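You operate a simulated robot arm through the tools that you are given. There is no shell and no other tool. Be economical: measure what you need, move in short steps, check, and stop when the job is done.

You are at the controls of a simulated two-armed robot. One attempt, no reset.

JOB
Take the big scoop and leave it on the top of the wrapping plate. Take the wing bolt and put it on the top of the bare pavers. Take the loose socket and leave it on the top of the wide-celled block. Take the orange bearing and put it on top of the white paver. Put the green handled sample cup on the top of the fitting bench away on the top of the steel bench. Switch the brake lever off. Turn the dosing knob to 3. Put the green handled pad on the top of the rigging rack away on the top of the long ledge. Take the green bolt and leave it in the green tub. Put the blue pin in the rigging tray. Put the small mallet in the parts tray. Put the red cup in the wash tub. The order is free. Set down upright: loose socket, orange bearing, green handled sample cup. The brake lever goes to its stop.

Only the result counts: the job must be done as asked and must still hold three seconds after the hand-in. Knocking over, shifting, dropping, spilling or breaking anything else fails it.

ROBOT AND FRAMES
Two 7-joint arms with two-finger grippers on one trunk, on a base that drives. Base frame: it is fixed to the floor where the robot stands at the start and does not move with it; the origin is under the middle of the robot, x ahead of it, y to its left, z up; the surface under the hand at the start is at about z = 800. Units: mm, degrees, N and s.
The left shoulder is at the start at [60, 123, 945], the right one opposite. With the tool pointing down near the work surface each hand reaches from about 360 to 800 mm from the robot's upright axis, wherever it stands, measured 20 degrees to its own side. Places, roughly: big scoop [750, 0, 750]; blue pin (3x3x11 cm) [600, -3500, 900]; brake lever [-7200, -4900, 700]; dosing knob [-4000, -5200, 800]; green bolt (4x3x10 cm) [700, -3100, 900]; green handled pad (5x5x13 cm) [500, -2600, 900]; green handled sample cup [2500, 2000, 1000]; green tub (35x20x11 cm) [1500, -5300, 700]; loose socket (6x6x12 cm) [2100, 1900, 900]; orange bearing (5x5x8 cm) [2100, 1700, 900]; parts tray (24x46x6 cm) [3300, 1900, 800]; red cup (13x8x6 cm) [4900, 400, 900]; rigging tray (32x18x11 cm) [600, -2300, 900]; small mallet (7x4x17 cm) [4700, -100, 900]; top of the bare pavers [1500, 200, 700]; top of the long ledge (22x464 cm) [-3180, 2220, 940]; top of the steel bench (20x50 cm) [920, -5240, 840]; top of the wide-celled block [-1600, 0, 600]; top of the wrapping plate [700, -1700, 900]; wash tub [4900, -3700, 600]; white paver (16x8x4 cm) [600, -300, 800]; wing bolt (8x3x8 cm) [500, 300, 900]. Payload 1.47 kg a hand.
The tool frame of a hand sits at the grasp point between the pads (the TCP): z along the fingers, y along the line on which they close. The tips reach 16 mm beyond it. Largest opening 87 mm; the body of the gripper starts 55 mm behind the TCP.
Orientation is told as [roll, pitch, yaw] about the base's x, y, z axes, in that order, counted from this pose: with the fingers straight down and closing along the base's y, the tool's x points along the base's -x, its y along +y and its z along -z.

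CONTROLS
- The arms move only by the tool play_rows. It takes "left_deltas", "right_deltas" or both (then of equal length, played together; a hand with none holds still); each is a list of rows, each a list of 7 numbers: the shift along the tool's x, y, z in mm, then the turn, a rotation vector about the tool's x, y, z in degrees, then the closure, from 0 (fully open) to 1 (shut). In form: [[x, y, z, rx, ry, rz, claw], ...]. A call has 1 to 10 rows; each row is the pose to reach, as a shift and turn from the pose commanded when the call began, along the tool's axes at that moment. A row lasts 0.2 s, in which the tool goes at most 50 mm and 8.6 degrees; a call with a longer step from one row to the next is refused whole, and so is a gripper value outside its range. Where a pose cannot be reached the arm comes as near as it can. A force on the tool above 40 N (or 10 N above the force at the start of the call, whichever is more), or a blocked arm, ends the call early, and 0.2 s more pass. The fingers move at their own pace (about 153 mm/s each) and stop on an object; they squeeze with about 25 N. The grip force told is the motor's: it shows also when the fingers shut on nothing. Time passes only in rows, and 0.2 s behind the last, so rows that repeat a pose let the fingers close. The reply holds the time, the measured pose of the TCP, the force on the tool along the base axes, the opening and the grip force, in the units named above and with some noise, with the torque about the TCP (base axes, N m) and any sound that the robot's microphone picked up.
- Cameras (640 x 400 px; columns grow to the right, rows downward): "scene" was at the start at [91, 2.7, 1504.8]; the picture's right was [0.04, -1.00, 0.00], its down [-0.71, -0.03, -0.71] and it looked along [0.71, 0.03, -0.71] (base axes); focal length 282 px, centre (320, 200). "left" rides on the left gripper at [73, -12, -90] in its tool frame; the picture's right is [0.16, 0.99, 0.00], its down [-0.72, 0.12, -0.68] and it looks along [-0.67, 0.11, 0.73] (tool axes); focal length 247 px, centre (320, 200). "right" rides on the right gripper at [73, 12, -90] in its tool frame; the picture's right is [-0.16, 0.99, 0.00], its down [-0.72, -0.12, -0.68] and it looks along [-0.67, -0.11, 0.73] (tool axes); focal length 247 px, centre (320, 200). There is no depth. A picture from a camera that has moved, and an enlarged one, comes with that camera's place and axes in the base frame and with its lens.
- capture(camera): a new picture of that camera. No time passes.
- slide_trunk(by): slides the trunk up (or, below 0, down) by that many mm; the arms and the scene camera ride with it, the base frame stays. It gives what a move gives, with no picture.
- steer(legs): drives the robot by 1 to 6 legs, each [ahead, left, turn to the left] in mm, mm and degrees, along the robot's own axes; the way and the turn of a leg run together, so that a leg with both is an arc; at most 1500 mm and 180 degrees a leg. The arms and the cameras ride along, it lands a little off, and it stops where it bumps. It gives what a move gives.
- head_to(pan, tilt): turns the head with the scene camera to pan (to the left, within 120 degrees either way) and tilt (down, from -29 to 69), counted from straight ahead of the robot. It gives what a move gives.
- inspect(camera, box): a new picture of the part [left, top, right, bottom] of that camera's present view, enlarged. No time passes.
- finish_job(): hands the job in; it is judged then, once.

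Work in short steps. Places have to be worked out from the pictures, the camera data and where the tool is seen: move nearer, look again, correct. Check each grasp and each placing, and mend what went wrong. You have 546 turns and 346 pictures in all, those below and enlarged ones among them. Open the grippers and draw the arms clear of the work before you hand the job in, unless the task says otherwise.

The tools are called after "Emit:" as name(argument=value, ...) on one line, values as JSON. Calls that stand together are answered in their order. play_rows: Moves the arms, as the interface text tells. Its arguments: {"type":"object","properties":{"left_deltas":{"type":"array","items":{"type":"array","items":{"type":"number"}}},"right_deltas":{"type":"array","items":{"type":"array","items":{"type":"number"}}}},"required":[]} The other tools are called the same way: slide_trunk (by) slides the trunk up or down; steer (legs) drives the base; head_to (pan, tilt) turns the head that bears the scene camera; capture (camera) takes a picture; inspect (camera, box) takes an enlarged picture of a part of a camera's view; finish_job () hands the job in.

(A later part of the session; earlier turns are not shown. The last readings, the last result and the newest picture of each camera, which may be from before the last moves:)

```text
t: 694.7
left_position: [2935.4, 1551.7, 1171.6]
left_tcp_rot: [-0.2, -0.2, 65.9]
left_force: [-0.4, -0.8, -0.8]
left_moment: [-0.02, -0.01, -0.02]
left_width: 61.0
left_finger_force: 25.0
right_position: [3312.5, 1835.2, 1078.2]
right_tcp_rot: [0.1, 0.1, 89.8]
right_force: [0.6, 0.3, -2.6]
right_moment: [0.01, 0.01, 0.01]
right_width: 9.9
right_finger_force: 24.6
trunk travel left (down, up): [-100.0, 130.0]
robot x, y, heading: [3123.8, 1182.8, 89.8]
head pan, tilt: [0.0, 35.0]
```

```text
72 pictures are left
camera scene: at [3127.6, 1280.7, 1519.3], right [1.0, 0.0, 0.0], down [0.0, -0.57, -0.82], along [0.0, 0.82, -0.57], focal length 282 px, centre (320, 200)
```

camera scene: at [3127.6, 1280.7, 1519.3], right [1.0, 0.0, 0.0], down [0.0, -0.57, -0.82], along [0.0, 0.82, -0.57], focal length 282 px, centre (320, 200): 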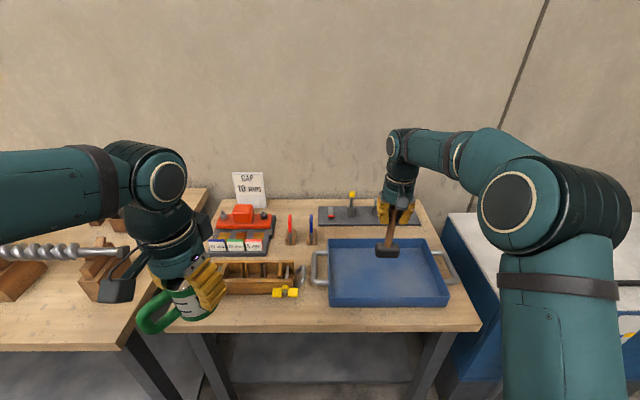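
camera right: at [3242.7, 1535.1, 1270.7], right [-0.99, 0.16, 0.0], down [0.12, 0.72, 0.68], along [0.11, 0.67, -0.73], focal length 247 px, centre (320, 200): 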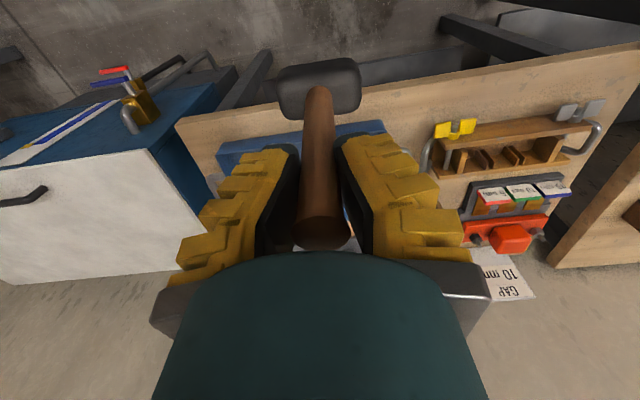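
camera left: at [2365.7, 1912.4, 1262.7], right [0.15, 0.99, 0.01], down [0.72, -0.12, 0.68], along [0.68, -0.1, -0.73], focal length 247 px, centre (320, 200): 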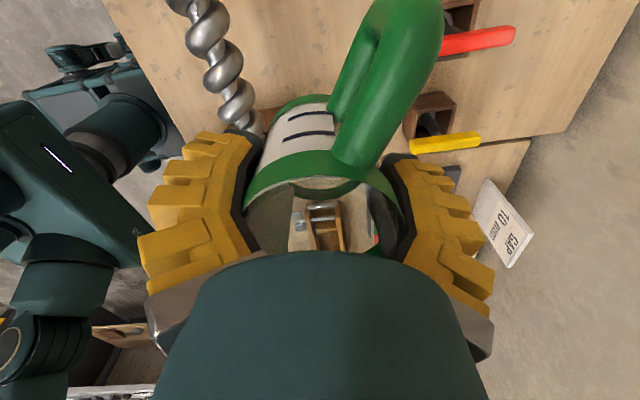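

Lower to near the tray floor, then gently.

Emit:
play_rows(right_deltas=[[0, 0, 25, 0, 0, 0, 1], [0, 0, 50, 0, 0, 0, 1], [0, 0, 60, 0, 0, 0, 1], [0, 0, 66, 0, 0, 0, 1]])

Emit:
play_rows(right_deltas=[[0, 0, 4, 0, 0, 0, 1], [0, 0, 8, 0, 0, 0, 1], [0, 0, 12, 0, 0, 0, 1], [0, 0, 16, 0, 0, 0, 1]])

Emit:
inspect(camera="scene", box=[300, 180, 470, 320])

```text
t: 695.7
left_position: [2935.7, 1551.6, 1171.0]
left_tcp_rot: [-0.2, -0.4, 65.9]
left_force: [-0.3, -0.6, -1.9]
left_moment: [0.03, 0.01, 0.01]
left_width: 61.1
left_finger_force: 25.1
right_position: [3311.6, 1834.1, 1013.3]
right_tcp_rot: [0.1, 0.1, 89.7]
right_force: [-0.9, 0.9, -2.8]
right_moment: [-0.01, -0.04, -0.01]
right_width: 9.7
right_finger_force: 25.4
trunk travel left (down, up): [-100.0, 130.0]
robot x, y, heading: [3129.3, 1180.9, 90.1]
head pan, tilt: [0.0, 35.0]
```

```text
t: 696.7
left_position: [2935.7, 1552.1, 1170.9]
left_tcp_rot: [-0.2, -0.3, 65.9]
left_force: [-0.3, 0.3, -1.9]
left_moment: [0.0, 0.0, -0.01]
left_width: 61.2
left_finger_force: 24.8
right_position: [3311.8, 1833.8, 996.7]
right_tcp_rot: [0.0, 0.1, 89.9]
right_force: [0.5, -0.2, -3.2]
right_moment: [0.02, 0.02, -0.02]
right_width: 9.5
right_finger_force: 25.2
trunk travel left (down, up): [-100.0, 130.0]
robot x, y, heading: [3126.6, 1183.2, 89.9]
head pan, tilt: [0.0, 35.0]
```

```text
2.86 times, centred on (385, 250) of scene
camera zoom: at [3127.5, 1279.4, 1519.4], right [1.0, 0.0, 0.0], down [0.0, -0.57, -0.82], along [0.0, 0.82, -0.57], focal length 807 px, centre (134, 57)
```

zoom: 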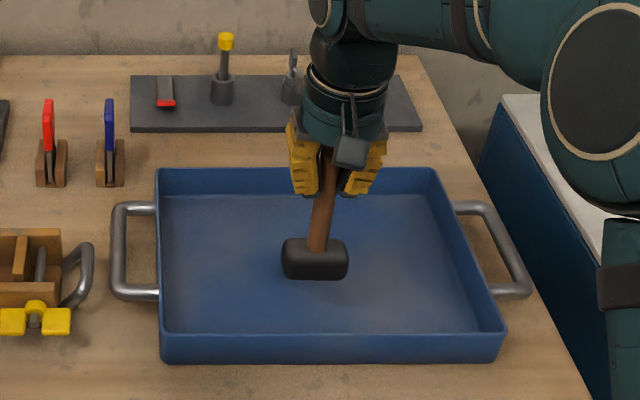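

Emit:
play_rows(right_deltas=[[0, 0, 4, 0, 0, 0, 1], [0, 0, 8, 0, 0, 0, 1], [0, 0, 12, 0, 0, 0, 1], [0, 0, 16, 0, 0, 0, 1], [0, 0, 20, 0, 0, 0, 1]])

```text
t: 697.9
left_position: [2935.5, 1550.0, 1169.7]
left_tcp_rot: [-0.2, -0.3, 65.9]
left_force: [0.5, 0.4, -0.8]
left_moment: [0.01, -0.02, 0.02]
left_width: 61.0
left_finger_force: 24.8
right_position: [3310.7, 1833.7, 977.5]
right_tcp_rot: [0.0, 0.0, 89.8]
right_force: [0.4, 0.1, -2.3]
right_moment: [-0.03, -0.04, 0.0]
right_width: 9.6
right_finger_force: 24.6
trunk travel left (down, up): [-100.0, 130.0]
robot x, y, heading: [3128.2, 1178.2, 89.8]
head pan, tilt: [0.0, 35.0]
```

Emit:
play_rows(right_deltas=[[0, 0, 4, 0, 0, 0, 1], [0, 0, 8, 0, 0, 0, 1], [0, 0, 12, 0, 0, 0, 1], [0, 0, 16, 0, 0, 0, 1]])

Emit:
inspect(camera="scene", box=[300, 180, 470, 320])

```text
t: 698.9
left_position: [2936.2, 1552.0, 1171.3]
left_tcp_rot: [-0.2, -0.3, 65.9]
left_force: [-0.1, 0.1, -0.7]
left_moment: [0.02, -0.01, 0.02]
left_width: 61.1
left_finger_force: 25.2
right_position: [3311.1, 1833.9, 960.8]
right_tcp_rot: [0.0, 0.2, 89.8]
right_force: [-1.0, 0.1, -3.6]
right_moment: [-0.01, 0.03, 0.01]
right_width: 9.5
right_finger_force: 24.9
trunk travel left (down, up): [-100.0, 130.0]
robot x, y, heading: [3128.1, 1181.4, 89.6]
head pan, tilt: [0.0, 35.0]
```

```text
2.86 times, centred on (385, 250) of scene
camera zoom: at [3127.5, 1279.4, 1519.4], right [1.0, 0.0, 0.0], down [0.0, -0.57, -0.82], along [0.0, 0.82, -0.57], focal length 807 px, centre (134, 57)
```

zoom: 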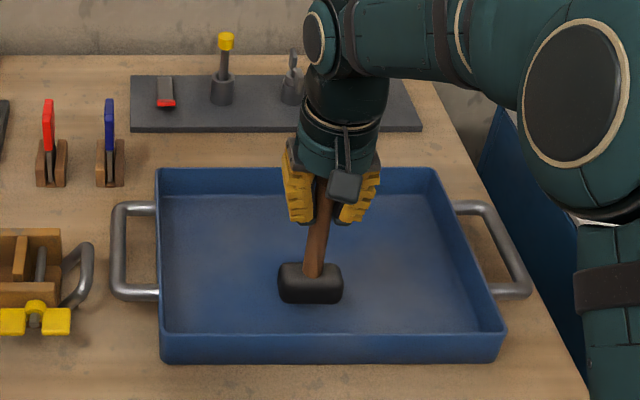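

The tray lies lower than thought, so its centre is farther back; shift 45 mm ahead and keep lowering.

Emit:
play_rows(right_deltas=[[-25, -8, 0, 0, 0, 0, 1], [-45, -15, 0, 0, 0, 0, 1], [-45, -15, 5, 0, 0, 0, 1], [-45, -15, 10, 0, 0, 0, 1], [-45, -15, 15, 0, 0, 0, 1], [-45, -15, 20, 0, 0, 0, 1]])

Emit:
inspect(camera="scene", box=[300, 180, 470, 320])

```text
t: 700.3
left_position: [2937.2, 1551.4, 1169.3]
left_tcp_rot: [-0.2, -0.3, 66.0]
left_force: [0.2, 0.1, -1.4]
left_moment: [-0.01, 0.06, 0.0]
left_width: 61.1
left_finger_force: 25.3
right_position: [3327.4, 1878.0, 941.6]
right_tcp_rot: [0.1, 0.1, 89.8]
right_force: [-0.8, 0.5, -3.4]
right_moment: [0.02, 0.02, -0.01]
right_width: 9.7
right_finger_force: 24.7
trunk travel left (down, up): [-100.0, 130.0]
robot x, y, heading: [3130.0, 1181.9, 90.1]
head pan, tilt: [0.0, 35.0]
```

```text
2.86 times, centred on (385, 250) of scene
camera zoom: at [3127.5, 1279.5, 1519.4], right [1.0, 0.0, 0.0], down [0.0, -0.57, -0.82], along [0.0, 0.82, -0.57], focal length 807 px, centre (134, 57)
```

zoom: 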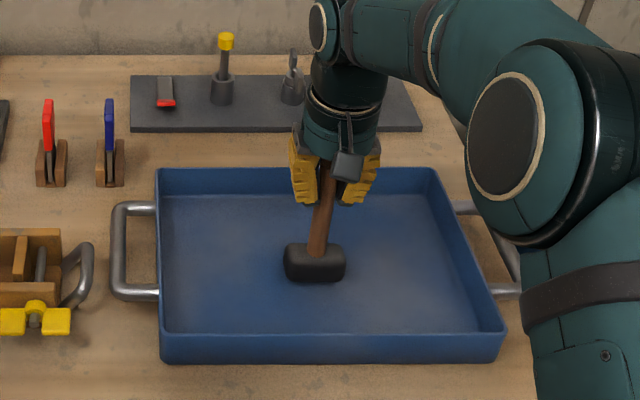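

Emit:
play_rows(right_deltas=[[0, 0, 5, 0, 0, 0, 1], [0, 0, 10, 0, 0, 0, 1], [0, 0, 15, 0, 0, 0, 1], [0, 0, 20, 0, 0, 0, 1], [0, 0, 25, 0, 0, 0, 1]])

```text
t: 701.5
left_position: [2936.4, 1549.4, 1171.1]
left_tcp_rot: [-0.2, -0.4, 65.9]
left_force: [-0.2, 0.4, -1.5]
left_moment: [0.01, -0.01, 0.03]
left_width: 61.2
left_finger_force: 24.5
right_position: [3326.3, 1877.4, 917.4]
right_tcp_rot: [0.0, 0.1, 89.7]
right_force: [1.9, -4.4, 13.1]
right_moment: [-0.18, -0.04, 0.02]
right_width: 16.9
right_finger_force: 24.9
trunk travel left (down, up): [-100.0, 130.0]
robot x, y, heading: [3123.1, 1181.4, 89.7]
head pan, tilt: [0.0, 35.0]
```

Contact. Release and rise.

Emit:
play_rows(right_deltas=[[0, 0, -2, 0, 0, 0, 0.8], [0, 0, -2, 0, 0, 0, 0.5], [0, 0, -2, 0, 0, 0, 0.2], [0, 0, -2, 0, 0, 0, 0], [0, 0, -30, 0, 0, 0, 0], [0, 0, -75, 0, 0, 0, 0], [0, 0, -120, 0, 0, 0, 0], [0, 0, -165, 0, 0, 0, 0], [0, 0, -210, 0, 0, 0, 0], [0, 0, -250, 0, 0, 0, 0]])

Emit:
inspect(camera="scene", box=[300, 180, 470, 320])

```text
t: 703.7
left_position: [2935.8, 1551.2, 1170.7]
left_tcp_rot: [-0.2, -0.4, 65.9]
left_force: [0.3, -0.5, -1.7]
left_moment: [0.01, -0.01, -0.01]
left_width: 61.1
left_finger_force: 24.9
right_position: [3325.7, 1879.0, 1169.6]
right_tcp_rot: [0.1, 0.0, 89.7]
right_force: [-0.2, -0.4, 0.3]
right_moment: [-0.02, 0.02, 0.02]
right_width: 87.0
right_finger_force: 0.1
trunk travel left (down, up): [-100.0, 130.0]
robot x, y, heading: [3123.1, 1183.2, 89.9]
head pan, tilt: [0.0, 35.0]
```

```text
2.86 times, centred on (385, 250) of scene
camera zoom: at [3127.1, 1278.9, 1519.5], right [1.0, 0.0, 0.0], down [0.0, -0.57, -0.82], along [0.0, 0.82, -0.57], focal length 807 px, centre (134, 57)
```

zoom: 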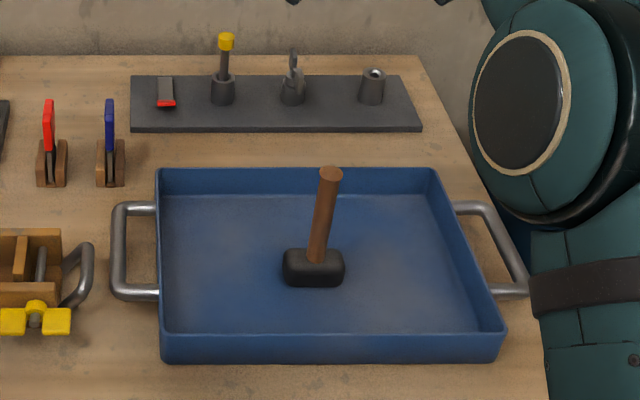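

Mallet stands in the tray. Next the red cup: retract and drive to x≈4180, y≈580 facing +x.

Emit:
play_rows(right_deltas=[[45, 0, 0, 0, 0, 0, 0], [90, 0, 0, 0, 0, 0, 0], [135, 0, 0, 0, 0, 0, 0], [180, 0, 0, 0, 0, 0, 0], [200, 0, 0, 0, 0, 0, 0]])

Emit:
steer(legs=[[-330, 0, 0], [0, 0, -90], [1050, 0, 0], [0, -270, 0]])

Emit:
capture(camera="scene")

Emit:
capture(camera="right")

```text
t: 704.9
left_position: [2935.6, 1551.1, 1169.8]
left_tcp_rot: [-0.2, -0.4, 65.9]
left_force: [-0.1, -0.4, -1.2]
left_moment: [0.02, -0.02, 0.02]
left_width: 60.9
left_finger_force: 25.4
right_position: [3326.4, 1679.2, 1167.1]
right_tcp_rot: [0.1, 0.0, 89.8]
right_force: [0.5, -0.9, -0.6]
right_moment: [-0.02, 0.01, 0.03]
right_width: 86.8
right_finger_force: 0.1
trunk travel left (down, up): [-100.0, 130.0]
robot x, y, heading: [3128.5, 1180.6, 89.7]
head pan, tilt: [0.0, 35.0]
```

```text
t: 718.5
left_position: [4547.4, 766.9, 1171.8]
left_tcp_rot: [-0.2, -0.3, -24.2]
left_force: [0.3, 0.5, -1.0]
left_moment: [-0.01, -0.03, -0.02]
left_width: 61.1
left_finger_force: 25.2
right_position: [4675.3, 376.6, 1166.4]
right_tcp_rot: [0.1, 0.0, -0.4]
right_force: [-0.2, 0.0, 0.1]
right_moment: [0.01, 0.02, -0.01]
right_width: 87.1
right_finger_force: 0.1
trunk travel left (down, up): [-100.0, 130.0]
robot x, y, heading: [4178.5, 578.8, -0.4]
head pan, tilt: [0.0, 35.0]
```

```text
67 pictures are left
camera scene: at [4275.6, 574.9, 1519.5], right [-0.01, -1.0, 0.0], down [-0.57, 0.0, -0.82], along [0.82, 0.0, -0.57], focal length 282 px, centre (320, 200)
```

scene: 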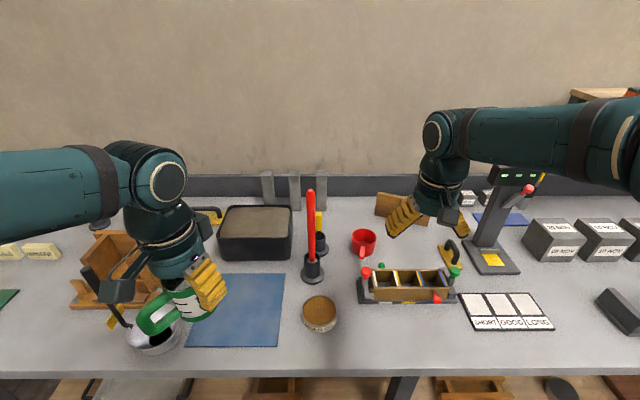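

```text
66 pictures are left
camera right: at [4602.1, 387.3, 1257.3], right [0.16, 0.99, 0.0], down [0.72, -0.12, 0.68], along [0.67, -0.11, -0.73], focal length 247 px, centre (320, 200)
```

right: 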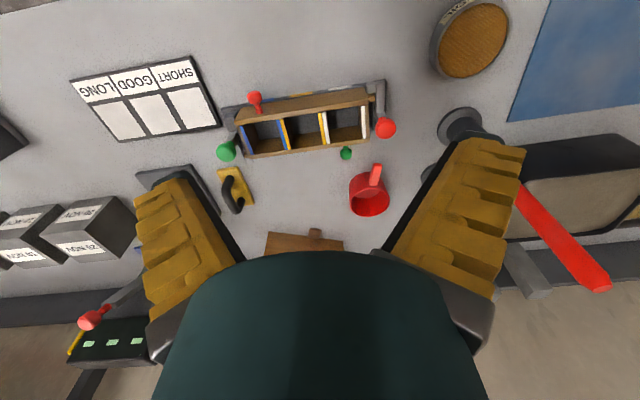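

Red cup ≈[4961,434], rim z≈887, handle toward me. Drive 65 ahead and move the right hand above its handle.

Emit:
steer(legs=[[65, 0, 0]])

Emit:
play_rows(right_deltas=[[-35, 15, 10, 0, 0, 0, 0], [-70, 30, 25, 0, 0, 0, 0], [-105, 45, 45, 0, 0, 0, 0], [-135, 55, 75, 0, 0, 0, 0], [-150, 58, 115, 0, 0, 0, 0]])

Emit:
capture(camera="right")

```text
t: 719.5
left_position: [4613.2, 767.6, 1170.3]
left_tcp_rot: [-0.2, -0.3, -24.3]
left_force: [0.8, 0.2, -1.8]
left_moment: [-0.02, 0.05, 0.02]
left_width: 61.1
left_finger_force: 24.8
right_position: [4740.2, 377.0, 1165.7]
right_tcp_rot: [0.1, 0.1, -0.3]
right_force: [0.3, 0.5, 0.0]
right_moment: [-0.01, 0.05, 0.03]
right_width: 87.1
right_finger_force: 0.1
trunk travel left (down, up): [-100.0, 130.0]
robot x, y, heading: [4244.5, 577.8, -0.1]
head pan, tilt: [0.0, 35.0]
```

```text
t: 720.7
left_position: [4613.0, 768.2, 1170.1]
left_tcp_rot: [-0.2, -0.3, -24.3]
left_force: [0.4, 0.2, -1.9]
left_moment: [-0.04, 0.05, -0.03]
left_width: 61.0
left_finger_force: 25.1
right_position: [4890.9, 433.4, 1051.0]
right_tcp_rot: [0.1, 0.0, -0.2]
right_force: [0.8, 0.1, -0.2]
right_moment: [0.0, 0.0, -0.04]
right_width: 87.0
right_finger_force: 0.0
trunk travel left (down, up): [-100.0, 130.0]
robot x, y, heading: [4242.1, 576.7, -0.3]
head pan, tilt: [0.0, 35.0]
```

```text
65 pictures are left
camera right: at [4818.2, 444.9, 1141.9], right [0.16, 0.99, 0.0], down [0.72, -0.12, 0.68], along [0.67, -0.11, -0.73], focal length 247 px, centre (320, 200)
```

right: 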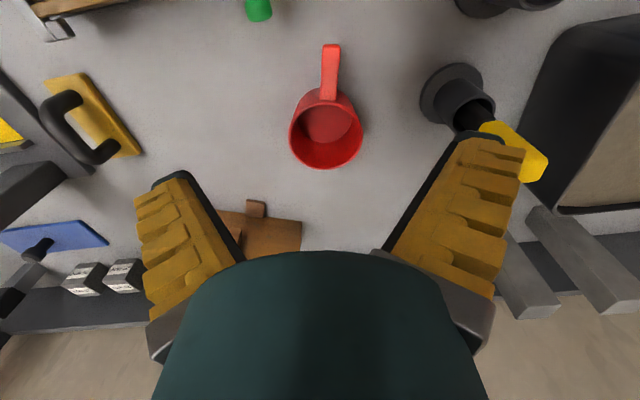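

The handle is a bar about [4875–4915, 445]. Shift 10 mm in y, lower to z≈880 and look.

Emit:
play_rows(right_deltas=[[-2, 10, 45, 0, 0, 0, 0.3], [-2, 10, 90, 0, 0, 0, 0.3], [-2, 10, 135, 0, 0, 0, 0.3], [-2, 10, 168, 0, 0, 0, 0.3]])

Emit:
capture(camera="right")

Emit:
inspect(camera="scene", box=[300, 200, 440, 300])

```text
t: 721.7
left_position: [4611.7, 766.8, 1170.2]
left_tcp_rot: [-0.3, -0.2, -24.3]
left_force: [0.1, 0.4, -0.7]
left_moment: [0.02, -0.01, 0.01]
left_width: 61.4
left_finger_force: 25.2
right_position: [4891.5, 444.4, 882.5]
right_tcp_rot: [0.1, -0.1, -0.3]
right_force: [-0.4, 0.3, 0.5]
right_moment: [0.01, 0.01, -0.02]
right_width: 65.7
right_finger_force: 3.6
trunk travel left (down, up): [-100.0, 130.0]
robot x, y, heading: [4241.8, 573.6, -0.4]
head pan, tilt: [0.0, 35.0]
```

```text
64 pictures are left
camera right: at [4818.3, 455.0, 973.8], right [0.16, 0.99, 0.0], down [0.72, -0.12, 0.68], along [0.67, -0.11, -0.73], focal length 247 px, centre (320, 200)
```

right: 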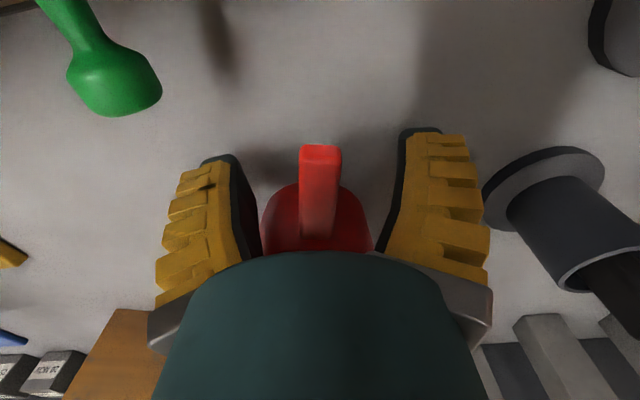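

```text
4.00 times, centred on (370, 250) of scene
camera zoom: at [4340.3, 574.7, 1519.5], right [-0.01, -1.0, 0.0], down [-0.57, 0.0, -0.82], along [0.82, -0.01, -0.57], focal length 1130 px, centre (120, 0)
```

zoom: 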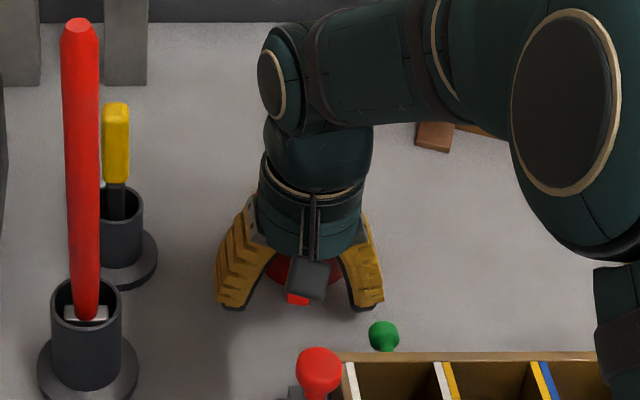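

The handle is at pad height; back off 7 mm from the cup wall and close.

Emit:
play_rows(right_deltas=[[7, 0, 0, 0, 0, 0, 0.3], [7, 0, 0, 0, 0, 0, 0.6], [7, 0, 0, 0, 0, 0, 0.85], [7, 0, 0, 0, 0, 0, 1], [7, 0, 0, 0, 0, 0, 1]])

Emit:
capture(camera="right")

```text
t: 722.9
left_position: [4612.3, 766.8, 1170.7]
left_tcp_rot: [-0.3, -0.3, -24.2]
left_force: [0.2, 0.2, -0.9]
left_moment: [0.01, 0.0, -0.01]
left_width: 61.0
left_finger_force: 24.6
right_position: [4884.2, 444.0, 882.9]
right_tcp_rot: [0.1, 0.1, -0.3]
right_force: [0.2, 0.6, -0.6]
right_moment: [0.0, 0.04, 0.02]
right_width: 6.0
right_finger_force: 25.5
trunk travel left (down, up): [-100.0, 130.0]
robot x, y, heading: [4242.3, 577.6, -0.1]
head pan, tilt: [0.0, 35.0]
```

```text
62 pictures are left
camera right: at [4811.6, 454.9, 974.2], right [0.16, 0.99, 0.0], down [0.72, -0.12, 0.68], along [0.67, -0.11, -0.73], focal length 247 px, centre (320, 200)
```

right: 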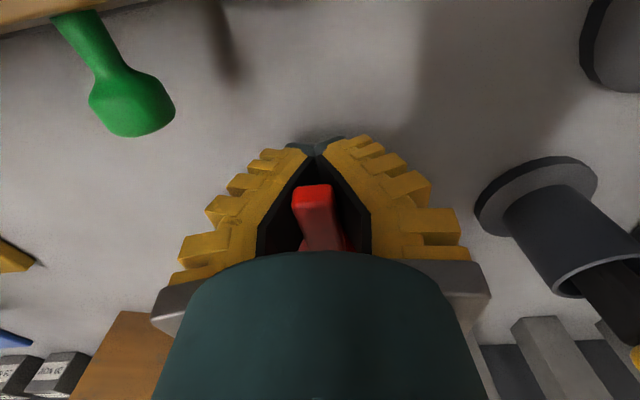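

The pads closed beneath the handle; it's higher than thought. Open, rise 20 mm, close again.

Emit:
play_rows(right_deltas=[[0, 0, 0, 0, 0, 0, 0.5], [0, 0, 0, 0, 0, 0, 0.4], [0, 0, -20, 0, 0, 0, 0.4], [0, 0, -20, 0, 0, 0, 0.8], [0, 0, -20, 0, 0, 0, 1], [0, 0, -20, 0, 0, 0, 1]])

Emit:
capture(camera="right")

```text
t: 724.3
left_position: [4611.7, 767.1, 1171.1]
left_tcp_rot: [-0.1, -0.4, -24.4]
left_force: [-0.1, 0.6, -0.7]
left_moment: [-0.01, -0.02, -0.01]
left_width: 61.2
left_finger_force: 24.8
right_position: [4883.8, 443.8, 904.0]
right_tcp_rot: [0.1, -0.2, -0.3]
right_force: [1.1, 0.2, 6.4]
right_moment: [0.0, -0.22, 0.06]
right_width: 9.8
right_finger_force: 25.1
trunk travel left (down, up): [-100.0, 130.0]
robot x, y, heading: [4238.9, 578.0, -0.4]
head pan, tilt: [0.0, 35.0]
```

```text
61 pictures are left
camera right: at [4811.2, 455.1, 994.8], right [0.16, 0.99, 0.0], down [0.72, -0.12, 0.68], along [0.67, -0.11, -0.73], focal length 247 px, centre (320, 200)
```

right: 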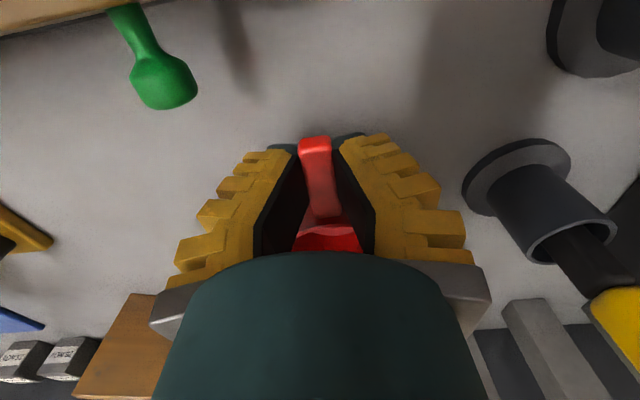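

Handle gripped now. Lift gently.

Emit:
play_rows(right_deltas=[[0, 0, -15, 0, 0, 0, 1], [0, 0, -35, 0, 0, 0, 1], [0, 0, -70, 0, 0, 0, 1], [0, 0, -110, 0, 0, 0, 1]])

Emit:
capture(camera="right")

Emit:
inspect(camera="scene", box=[300, 150, 440, 280])

```text
t: 725.3
left_position: [4612.0, 767.9, 1170.5]
left_tcp_rot: [-0.2, -0.4, -24.2]
left_force: [0.0, 0.9, -0.4]
left_moment: [0.02, -0.04, 0.02]
left_width: 61.2
left_finger_force: 25.4
right_position: [4883.9, 443.5, 1014.7]
right_tcp_rot: [0.1, 0.0, -0.3]
right_force: [-0.3, 0.6, 0.0]
right_moment: [0.02, 0.04, 0.01]
right_width: 6.9
right_finger_force: 24.7
trunk travel left (down, up): [-100.0, 130.0]
robot x, y, heading: [4238.6, 577.3, -0.1]
head pan, tilt: [0.0, 35.0]
```

```text
60 pictures are left
camera right: at [4810.3, 454.9, 1105.2], right [0.16, 0.99, 0.0], down [0.72, -0.12, 0.68], along [0.67, -0.11, -0.73], focal length 247 px, centre (320, 200)
```

right: 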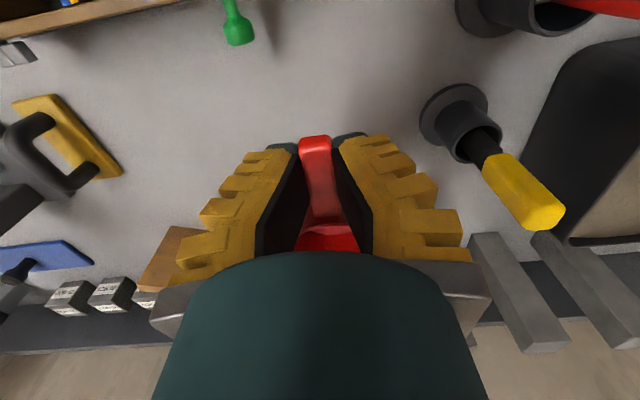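

```text
3.08 times, centred on (370, 215) of scene
camera zoom: at [4339.5, 574.9, 1519.5], right [-0.01, -1.0, 0.0], down [-0.57, 0.0, -0.82], along [0.82, -0.01, -0.57], focal length 869 px, centre (166, 154)
```

zoom: 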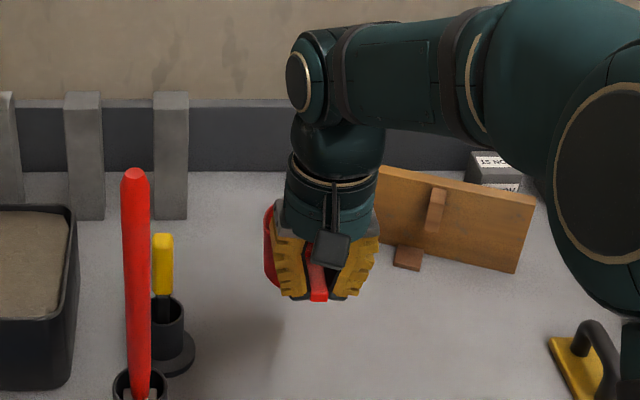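

Cup lifted. Raise it a little, back off and turn to face -y to see the way to the wash tub.

Emit:
play_rows(right_deltas=[[30, 0, -35, 0, 0, 0, 1], [60, 0, -70, 0, 0, 0, 1], [100, 0, -90, 0, 0, 0, 1], [140, 0, -90, 0, 0, 0, 1]])

Emit:
steer(legs=[[-400, 0, 0], [0, 0, -90]])

Emit:
head_to(pan=0, tilt=18)

Emit:
capture(camera="scene")

Emit:
capture(camera="right")

```text
t: 726.3
left_position: [4610.8, 767.0, 1171.2]
left_tcp_rot: [-0.1, -0.4, -24.4]
left_force: [-1.0, -0.4, -0.8]
left_moment: [-0.01, 0.0, 0.0]
left_width: 61.0
left_finger_force: 25.6
right_position: [4742.9, 443.3, 1104.0]
right_tcp_rot: [0.1, 0.0, -0.3]
right_force: [-0.5, -1.4, -0.7]
right_moment: [0.01, 0.05, 0.02]
right_width: 7.0
right_finger_force: 25.1
trunk travel left (down, up): [-100.0, 130.0]
robot x, y, heading: [4242.6, 575.3, -0.3]
head pan, tilt: [0.0, 35.0]
```

```text
t: 732.7
left_position: [4029.2, 209.4, 1170.4]
left_tcp_rot: [-0.2, -0.4, -114.4]
left_force: [-0.1, 0.3, -0.7]
left_moment: [-0.01, -0.01, 0.03]
left_width: 61.1
left_finger_force: 25.0
right_position: [3707.1, 78.0, 1102.5]
right_tcp_rot: [0.1, -0.1, -90.4]
right_force: [0.5, -0.2, -1.0]
right_moment: [0.04, -0.02, -0.02]
right_width: 7.1
right_finger_force: 24.9
trunk travel left (down, up): [-100.0, 130.0]
robot x, y, heading: [3837.1, 576.1, -90.7]
head pan, tilt: [0.0, 35.0]
```

```text
t: 733.5
left_position: [4029.5, 208.5, 1171.2]
left_tcp_rot: [-0.2, -0.3, -114.5]
left_force: [-0.6, 0.4, -1.4]
left_moment: [-0.01, 0.01, 0.0]
left_width: 61.3
left_finger_force: 24.9
right_position: [3707.5, 78.1, 1102.4]
right_tcp_rot: [0.1, 0.1, -90.6]
right_force: [0.3, 0.6, -1.5]
right_moment: [0.04, 0.01, 0.01]
right_width: 6.8
right_finger_force: 25.0
trunk travel left (down, up): [-100.0, 130.0]
robot x, y, heading: [3838.7, 579.6, -90.4]
head pan, tilt: [0.0, 18.0]
```

```text
58 pictures are left
camera scene: at [3839.5, 474.8, 1546.5], right [-1.0, 0.01, 0.0], down [0.0, 0.31, -0.95], along [-0.01, -0.95, -0.31], focal length 282 px, centre (320, 200)
```

scene: 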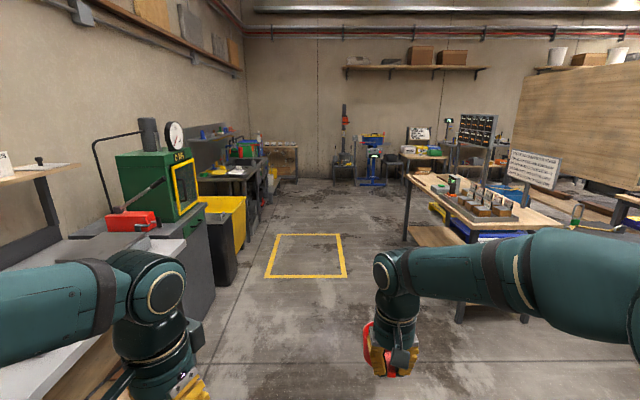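

```text
57 pictures are left
camera right: at [3719.4, 149.0, 1193.3], right [0.99, -0.17, 0.0], down [-0.12, -0.72, 0.68], along [-0.11, -0.67, -0.73], focal length 247 px, centre (320, 200)
```

right: 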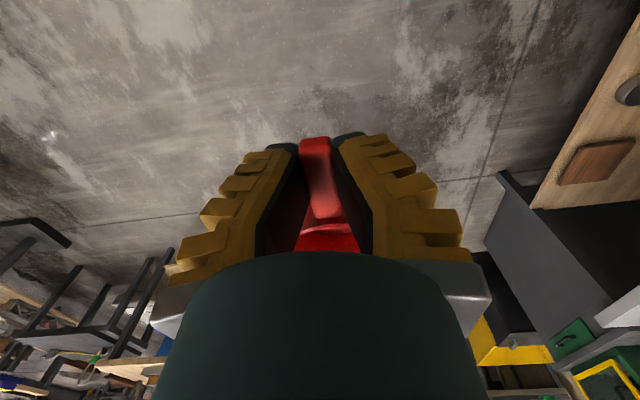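

The aisle ahead is clear. Drive 3200 mm ahead and look left for the wash tub.

Emit:
steer(legs=[[1500, 0, 0], [1500, 0, 0], [300, 0, 0]])

Emit:
head_to(pan=40, tilt=25)

Emit:
capture(camera="scene")

```text
t: 749.6
left_position: [4023.1, -3088.2, 1170.0]
left_tcp_rot: [-0.2, -0.3, -114.0]
left_force: [0.3, -0.3, -1.2]
left_moment: [0.01, 0.0, 0.01]
left_width: 61.1
left_finger_force: 24.8
right_position: [3700.8, -3224.1, 1102.5]
right_tcp_rot: [0.0, 0.1, -90.0]
right_force: [0.2, 0.2, -1.0]
right_moment: [0.08, -0.03, 0.02]
right_width: 7.1
right_finger_force: 25.4
trunk travel left (down, up): [-100.0, 130.0]
robot x, y, heading: [3829.7, -2720.0, -89.9]
head pan, tilt: [0.0, 18.0]
```

```text
t: 750.6
left_position: [4021.9, -3087.5, 1170.7]
left_tcp_rot: [-0.2, -0.3, -114.0]
left_force: [-0.9, 0.1, -1.5]
left_moment: [0.0, 0.02, 0.02]
left_width: 61.0
left_finger_force: 24.6
right_position: [3701.2, -3223.2, 1103.3]
right_tcp_rot: [0.1, 0.1, -90.0]
right_force: [-0.6, 0.2, -1.0]
right_moment: [0.03, -0.02, 0.02]
right_width: 7.0
right_finger_force: 25.1
trunk travel left (down, up): [-100.0, 130.0]
robot x, y, heading: [3831.2, -2718.7, -90.1]
head pan, tilt: [40.0, 25.0]
```

```text
56 pictures are left
camera scene: at [3888.3, -2801.4, 1535.3], right [-0.77, -0.64, 0.0], down [-0.27, 0.32, -0.91], along [0.58, -0.69, -0.42], focal length 282 px, centre (320, 200)
```

scene: 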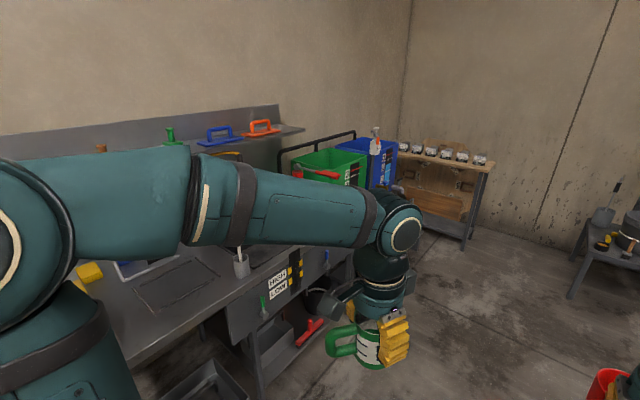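

Wash tub is hidden by my arm. Drive ahead 780 and turn left to face +x.

Emit:
steer(legs=[[780, 0, 0], [0, 0, 90]])

Emit:
head_to(pan=0, tilt=30)

Emit:
capture(camera="scene")

```text
t: 758.6
left_position: [4199.9, -3294.1, 1171.1]
left_tcp_rot: [-0.2, -0.2, -24.3]
left_force: [0.1, 1.3, -1.0]
left_moment: [-0.03, -0.03, 0.01]
left_width: 61.1
left_finger_force: 24.7
right_position: [4332.2, -3617.9, 1102.6]
right_tcp_rot: [0.1, 0.0, -0.3]
right_force: [-0.8, 0.4, -0.2]
right_moment: [0.03, 0.06, -0.03]
right_width: 7.3
right_finger_force: 25.8
trunk travel left (down, up): [-100.0, 130.0]
robot x, y, heading: [3829.7, -3482.0, -0.2]
head pan, tilt: [40.0, 25.0]
```

```text
t: 759.6
left_position: [4199.4, -3294.7, 1170.2]
left_tcp_rot: [-0.1, -0.3, -24.3]
left_force: [-0.4, 0.0, -1.1]
left_moment: [0.02, -0.01, 0.0]
left_width: 61.2
left_finger_force: 25.4
right_position: [4331.7, -3616.0, 1103.4]
right_tcp_rot: [0.0, -0.1, -0.3]
right_force: [-0.2, 0.2, -0.6]
right_moment: [-0.03, 0.11, -0.03]
right_width: 6.9
right_finger_force: 25.3
trunk travel left (down, up): [-100.0, 130.0]
robot x, y, heading: [3833.1, -3483.1, -0.4]
head pan, tilt: [0.0, 30.0]
```

```text
55 pictures are left
camera scene: at [3930.8, -3486.2, 1527.3], right [-0.01, -1.0, 0.0], down [-0.5, 0.0, -0.87], along [0.87, 0.0, -0.5], focal length 282 px, centre (320, 200)
```

scene: 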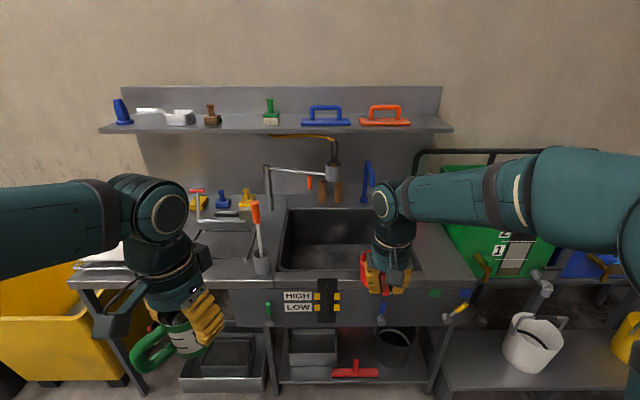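

A sink basin is ahead. View with the right camera and enlarge the scene.

Emit:
capture(camera="right")

Emit:
inspect(camera="scene", box=[240, 120, 480, 390])

```text
54 pictures are left
camera right: at [4259.6, -3605.6, 1193.3], right [0.16, 0.99, 0.0], down [0.72, -0.12, 0.68], along [0.67, -0.11, -0.73], focal length 247 px, centre (320, 200)
```

right: 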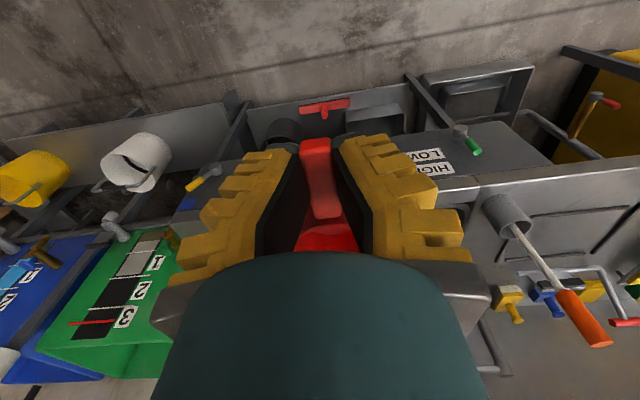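

```text
1.48 times, centred on (360, 255) of scene
camera zoom: at [3930.8, -3486.2, 1527.3], right [-0.01, -1.0, 0.0], down [-0.5, 0.0, -0.87], along [0.87, 0.0, -0.5], focal length 419 px, centre (261, 118)
```

zoom: 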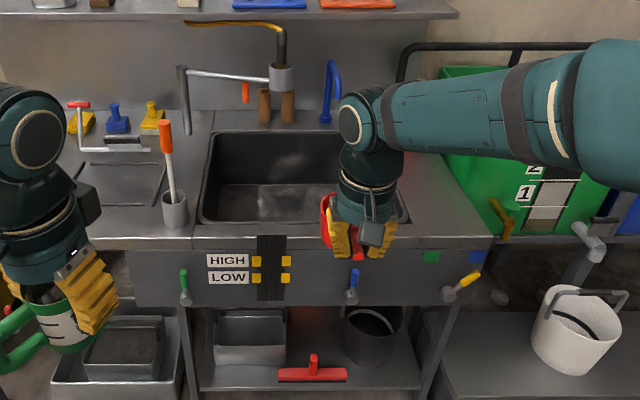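

The wash tub is this sink (bench top z≈817, sink x≈4670–5090, y≈-3840…-3340). Drive 420 ahead.

Emit:
steer(legs=[[420, 0, 0]])

Emit:
head_to(pan=-8, tilt=45)

Emit:
capture(camera="scene")

```text
t: 762.2
left_position: [4624.7, -3297.7, 1170.3]
left_tcp_rot: [-0.2, -0.3, -24.4]
left_force: [0.4, -0.3, -0.9]
left_moment: [0.02, 0.02, 0.0]
left_width: 61.0
left_finger_force: 25.1
right_position: [4756.5, -3620.7, 1101.3]
right_tcp_rot: [0.2, 0.2, -0.5]
right_force: [0.3, -0.3, -0.7]
right_moment: [-0.01, 0.05, 0.02]
right_width: 7.2
right_finger_force: 25.4
trunk travel left (down, up): [-100.0, 130.0]
robot x, y, heading: [4254.5, -3490.0, -0.5]
head pan, tilt: [0.0, 30.0]
```

```text
t: 763.0
left_position: [4623.9, -3298.2, 1171.4]
left_tcp_rot: [-0.2, -0.3, -24.4]
left_force: [0.5, 0.4, -0.9]
left_moment: [0.02, -0.01, 0.04]
left_width: 61.2
left_finger_force: 25.0
right_position: [4755.8, -3621.0, 1103.3]
right_tcp_rot: [0.1, 0.0, -0.5]
right_force: [0.2, 0.9, -0.2]
right_moment: [-0.02, 0.02, -0.01]
right_width: 7.1
right_finger_force: 25.6
trunk travel left (down, up): [-100.0, 130.0]
robot x, y, heading: [4258.7, -3489.5, -0.5]
head pan, tilt: [-8.0, 45.0]
```

```text
52 pictures are left
camera scene: at [4344.1, -3500.7, 1504.7], right [-0.15, -0.99, 0.0], down [-0.7, 0.1, -0.71], along [0.7, -0.1, -0.71], focal length 282 px, centre (320, 200)
```

scene: 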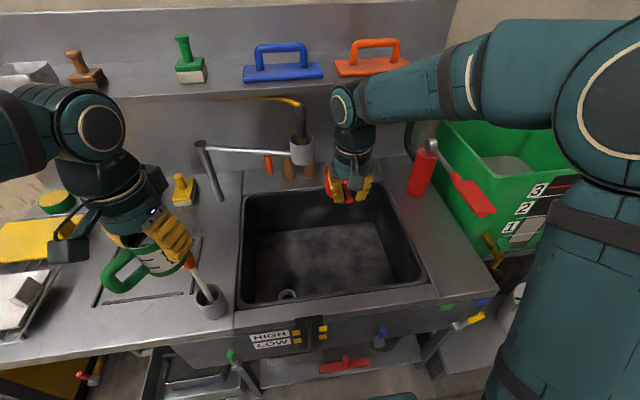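

The basin is clear; cup should land about [4855,-3618]. Move ahead 34 mm and lower into the sink stepwise.

Emit:
play_rows(right_deltas=[[-34, 0, 20, 0, 0, 0, 1], [-34, 0, 65, 0, 0, 0, 1], [-34, 0, 110, 0, 0, 0, 1], [-34, 0, 155, 0, 0, 0, 1], [-34, 0, 200, 0, 0, 0, 1], [-34, 0, 245, 0, 0, 0, 1], [-34, 0, 290, 0, 0, 0, 1], [-34, 0, 330, 0, 0, 0, 1]])

Emit:
capture(camera="scene")

```text
t: 764.8
left_position: [4623.8, -3297.4, 1170.7]
left_tcp_rot: [-0.2, -0.3, -24.4]
left_force: [0.3, 0.2, -1.7]
left_moment: [-0.02, 0.02, -0.03]
left_width: 61.3
left_finger_force: 25.2
right_position: [4789.7, -3621.4, 771.3]
right_tcp_rot: [0.2, -0.1, -0.5]
right_force: [1.3, -0.2, -1.1]
right_moment: [-0.01, 0.05, 0.01]
right_width: 7.1
right_finger_force: 25.2
trunk travel left (down, up): [-100.0, 130.0]
robot x, y, heading: [4254.8, -3488.6, -0.8]
head pan, tilt: [-8.0, 45.0]
```

```text
51 pictures are left
camera scene: at [4344.8, -3500.7, 1504.6], right [-0.15, -0.99, 0.0], down [-0.7, 0.1, -0.71], along [0.7, -0.1, -0.71], focal length 282 px, centre (320, 200)
```

scene: 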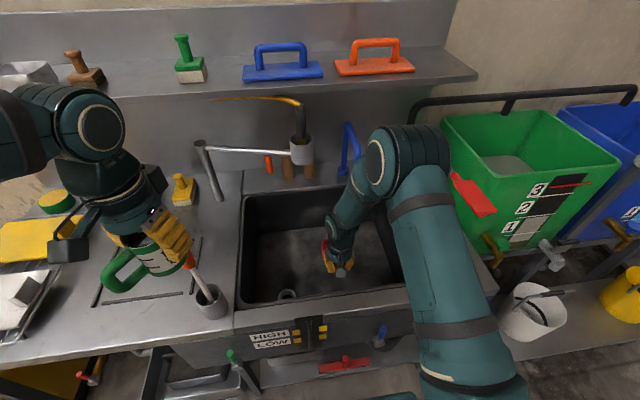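

Emit:
play_rows(right_deltas=[[0, 0, 12, 0, 0, 0, 1], [0, 0, 24, 0, 0, 0, 1], [0, 0, 36, 0, 0, 0, 1], [0, 0, 48, 0, 0, 0, 1]])

Emit:
inspect(camera="scene", box=[230, 180, 440, 330])

```text
t: 765.8
left_position: [4625.3, -3298.1, 1170.2]
left_tcp_rot: [-0.2, -0.3, -24.4]
left_force: [-0.2, 0.8, -2.1]
left_moment: [-0.03, 0.01, 0.0]
left_width: 61.0
left_finger_force: 24.9
right_position: [4790.0, -3620.5, 723.6]
right_tcp_rot: [0.2, -0.1, -0.5]
right_force: [-0.4, -0.1, -0.8]
right_moment: [0.01, 0.07, -0.03]
right_width: 7.3
right_finger_force: 25.0
trunk travel left (down, up): [-100.0, 130.0]
robot x, y, heading: [4253.4, -3488.5, -0.5]
head pan, tilt: [-8.0, 45.0]
```

```text
2.67 times, centred on (335, 255) of scene
camera zoom: at [4344.3, -3500.7, 1504.6], right [-0.15, -0.99, 0.0], down [-0.7, 0.1, -0.71], along [0.7, -0.1, -0.71], focal length 753 px, centre (280, 53)
```

zoom: 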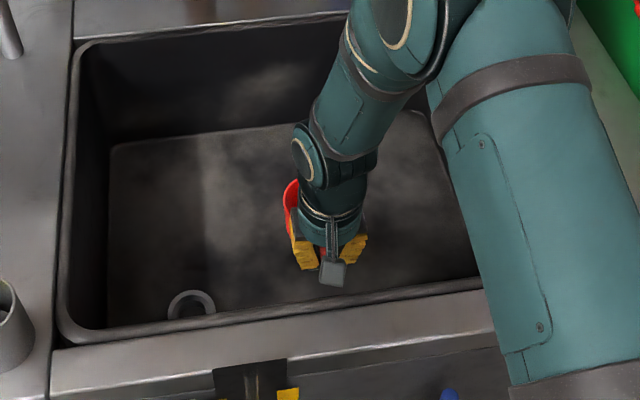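

Emit:
play_rows(right_deltas=[[0, 0, 8, 0, 0, 0, 1], [0, 0, 16, 0, 0, 0, 1], [0, 0, 24, 0, 0, 0, 1], [0, 0, 32, 0, 0, 0, 1], [0, 0, 40, 0, 0, 0, 1]])

```text
t: 766.6
left_position: [4624.6, -3298.2, 1170.0]
left_tcp_rot: [-0.3, -0.3, -24.4]
left_force: [-1.1, 0.8, -1.3]
left_moment: [0.01, -0.01, -0.01]
left_width: 61.3
left_finger_force: 25.6
right_position: [4794.5, -3620.2, 705.5]
right_tcp_rot: [0.1, -0.3, -0.5]
right_force: [1.5, -0.5, 3.7]
right_moment: [-0.01, 0.65, -0.08]
right_width: 7.2
right_finger_force: 24.9
trunk travel left (down, up): [-100.0, 130.0]
robot x, y, heading: [4255.1, -3488.0, -0.9]
head pan, tilt: [-8.0, 45.0]
stopped in row 4 (right hand): the force on the tool passed its limit at 50 N (the readings are from after the stop); the commanded pose is now the measured one
```

Contact. Check with the right camera before releasing.

Emit:
capture(camera="right")

```text
49 pictures are left
camera right: at [4720.1, -3609.1, 796.2], right [0.17, 0.99, 0.0], down [0.72, -0.12, 0.68], along [0.67, -0.11, -0.73], focal length 247 px, centre (320, 200)
```

right: 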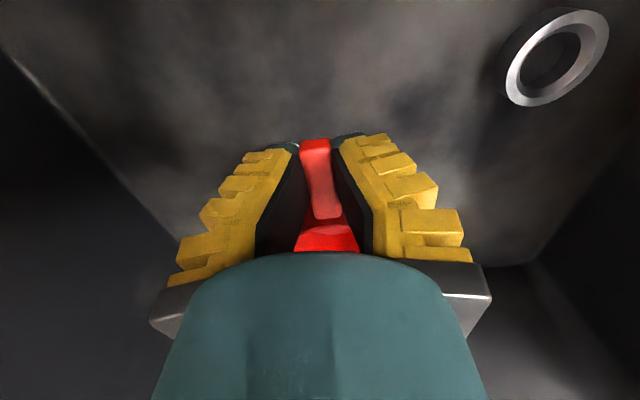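

Cup is on the sink floor. Release and rise.

Emit:
play_rows(right_deltas=[[0, 0, 0, 0, 0, 0, 0.7], [0, 0, 0, 0, 0, 0, 0.4], [0, 0, 0, 0, 0, 0, 0.2], [0, 0, -20, 0, 0, 0, 0.2], [0, 0, -65, 0, 0, 0, 0.2], [0, 0, -110, 0, 0, 0, 0.2], [0, 0, -155, 0, 0, 0, 0], [0, 0, -200, 0, 0, 0, 0], [0, 0, -245, 0, 0, 0, 0], [0, 0, -290, 0, 0, 0, 0]])

Emit:
capture(camera="right")

```text
t: 768.8
left_position: [4622.8, -3296.7, 1169.7]
left_tcp_rot: [-0.2, -0.4, -24.4]
left_force: [0.9, -0.5, -0.6]
left_moment: [-0.03, -0.03, 0.03]
left_width: 61.2
left_finger_force: 25.0
right_position: [4789.0, -3621.5, 997.7]
right_tcp_rot: [-0.1, -0.4, -0.4]
right_force: [0.0, 0.1, -0.1]
right_moment: [0.0, -0.01, -0.01]
right_width: 87.0
right_finger_force: 0.1
trunk travel left (down, up): [-100.0, 130.0]
robot x, y, heading: [4252.3, -3486.6, -0.7]
head pan, tilt: [-8.0, 45.0]
```

```text
48 pictures are left
camera right: at [4716.4, -3609.0, 1086.8], right [0.17, 0.99, 0.0], down [0.72, -0.12, 0.68], along [0.68, -0.11, -0.73], focal length 247 px, centre (320, 200)
```

right: 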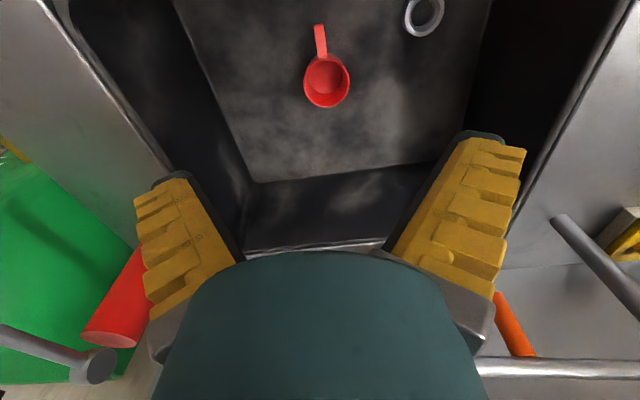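

Red cup is in the wash tub. Retract the right hand, back off, and turn to face -x to see the way to the steel bench.

Emit:
play_rows(right_deltas=[[30, 0, -35, 0, 0, 0, 0], [60, 0, -70, 0, 0, 0, 0], [95, 0, -105, 0, 0, 0, 0], [135, 0, -130, 0, 0, 0, 0], [175, 0, -150, 0, 0, 0, 0]])

Emit:
steer(legs=[[-450, 0, 0], [0, 0, -90]])

Emit:
head_to(pan=-45, tilt=18)

Emit:
capture(camera="scene")

```text
t: 770.0
left_position: [4622.4, -3297.5, 1170.5]
left_tcp_rot: [-0.2, -0.4, -24.4]
left_force: [-0.3, 0.6, -1.6]
left_moment: [0.01, -0.05, 0.0]
left_width: 61.1
left_finger_force: 24.7
right_position: [4612.4, -3619.2, 1145.0]
right_tcp_rot: [0.1, -0.4, -0.5]
right_force: [-0.6, 0.4, 0.7]
right_moment: [0.01, -0.03, -0.02]
right_width: 87.0
right_finger_force: 0.0
trunk travel left (down, up): [-100.0, 130.0]
robot x, y, heading: [4253.5, -3487.0, -0.7]
head pan, tilt: [-8.0, 45.0]
```

```text
t: 776.5
left_position: [3999.2, -3853.3, 1170.5]
left_tcp_rot: [-0.2, -0.3, -113.8]
left_force: [-0.2, -0.4, -1.1]
left_moment: [-0.03, -0.02, 0.0]
left_width: 61.0
left_finger_force: 25.7
right_position: [3676.7, -3847.2, 1145.4]
right_tcp_rot: [0.2, -0.4, -90.0]
right_force: [0.3, -1.0, -0.6]
right_moment: [0.01, 0.0, -0.03]
right_width: 87.0
right_finger_force: 0.1
trunk travel left (down, up): [-100.0, 130.0]
robot x, y, heading: [3805.4, -3487.2, -89.9]
head pan, tilt: [-8.0, 45.0]
```

```text
t: 777.6
left_position: [3998.0, -3851.5, 1170.7]
left_tcp_rot: [-0.2, -0.3, -113.8]
left_force: [0.5, -0.9, -1.0]
left_moment: [0.02, 0.02, -0.02]
left_width: 61.2
left_finger_force: 25.1
right_position: [3676.8, -3847.0, 1145.2]
right_tcp_rot: [0.1, -0.3, -89.9]
right_force: [-0.3, 0.1, -0.6]
right_moment: [0.04, 0.03, 0.0]
right_width: 86.9
right_finger_force: 0.0
trunk travel left (down, up): [-100.0, 130.0]
robot x, y, heading: [3805.7, -3485.8, -89.8]
head pan, tilt: [-45.0, 18.0]
```

```text
47 pictures are left
camera scene: at [3738.7, -3561.9, 1546.5], right [-0.71, 0.71, 0.0], down [0.22, 0.22, -0.95], along [-0.67, -0.67, -0.31], focal length 282 px, centre (320, 200)
```

scene: 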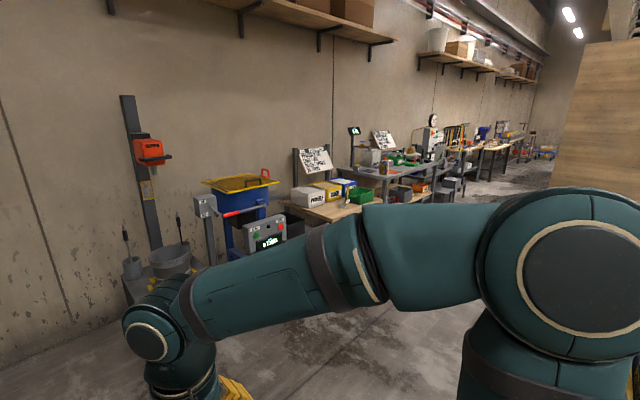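

The lane at y≈-4250 looks free. Drive ahead 760 and then right 3060 to face the steel bench at x≈740.

Emit:
steer(legs=[[720, 0, 0], [0, -1500, 0], [0, -1500, 0], [0, -60, 0]])

Emit:
head_to(pan=5, tilt=32)

Emit:
capture(camera="scene")

```text
t: 808.1
left_position: [938.1, -4572.8, 1170.0]
left_tcp_rot: [0.0, -0.2, -114.4]
left_force: [-0.5, -0.4, -1.4]
left_moment: [0.03, -0.02, 0.0]
left_width: 61.0
left_finger_force: 24.2
right_position: [616.3, -4563.4, 1143.7]
right_tcp_rot: [0.0, -0.3, -90.4]
right_force: [0.5, 0.5, -0.5]
right_moment: [0.0, -0.04, 0.03]
right_width: 87.1
right_finger_force: 0.2
trunk travel left (down, up): [-100.0, 130.0]
robot x, y, heading: [744.0, -4205.0, -90.6]
head pan, tilt: [-45.0, 18.0]
```

```text
t: 809.3
left_position: [938.1, -4573.5, 1171.3]
left_tcp_rot: [-0.2, -0.2, -114.4]
left_force: [-0.3, 0.0, -1.5]
left_moment: [-0.03, -0.01, -0.01]
left_width: 61.1
left_finger_force: 25.3
right_position: [615.7, -4563.6, 1145.3]
right_tcp_rot: [0.2, -0.2, -90.5]
right_force: [-0.3, 0.0, -0.1]
right_moment: [-0.01, -0.02, -0.02]
right_width: 87.0
right_finger_force: 0.1
trunk travel left (down, up): [-100.0, 130.0]
robot x, y, heading: [748.4, -4200.1, -90.5]
head pan, tilt: [5.0, 32.0]
```

```text
46 pictures are left
camera scene: at [755.1, -4303.3, 1524.2], right [-1.0, -0.08, 0.0], down [-0.04, 0.53, -0.85], along [0.07, -0.85, -0.53], focal length 282 px, centre (320, 200)
```

scene: 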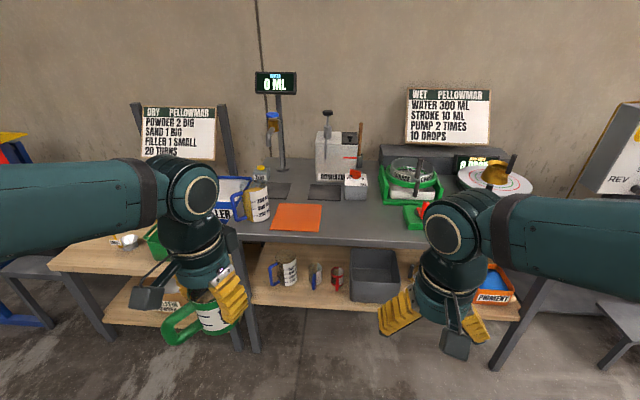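

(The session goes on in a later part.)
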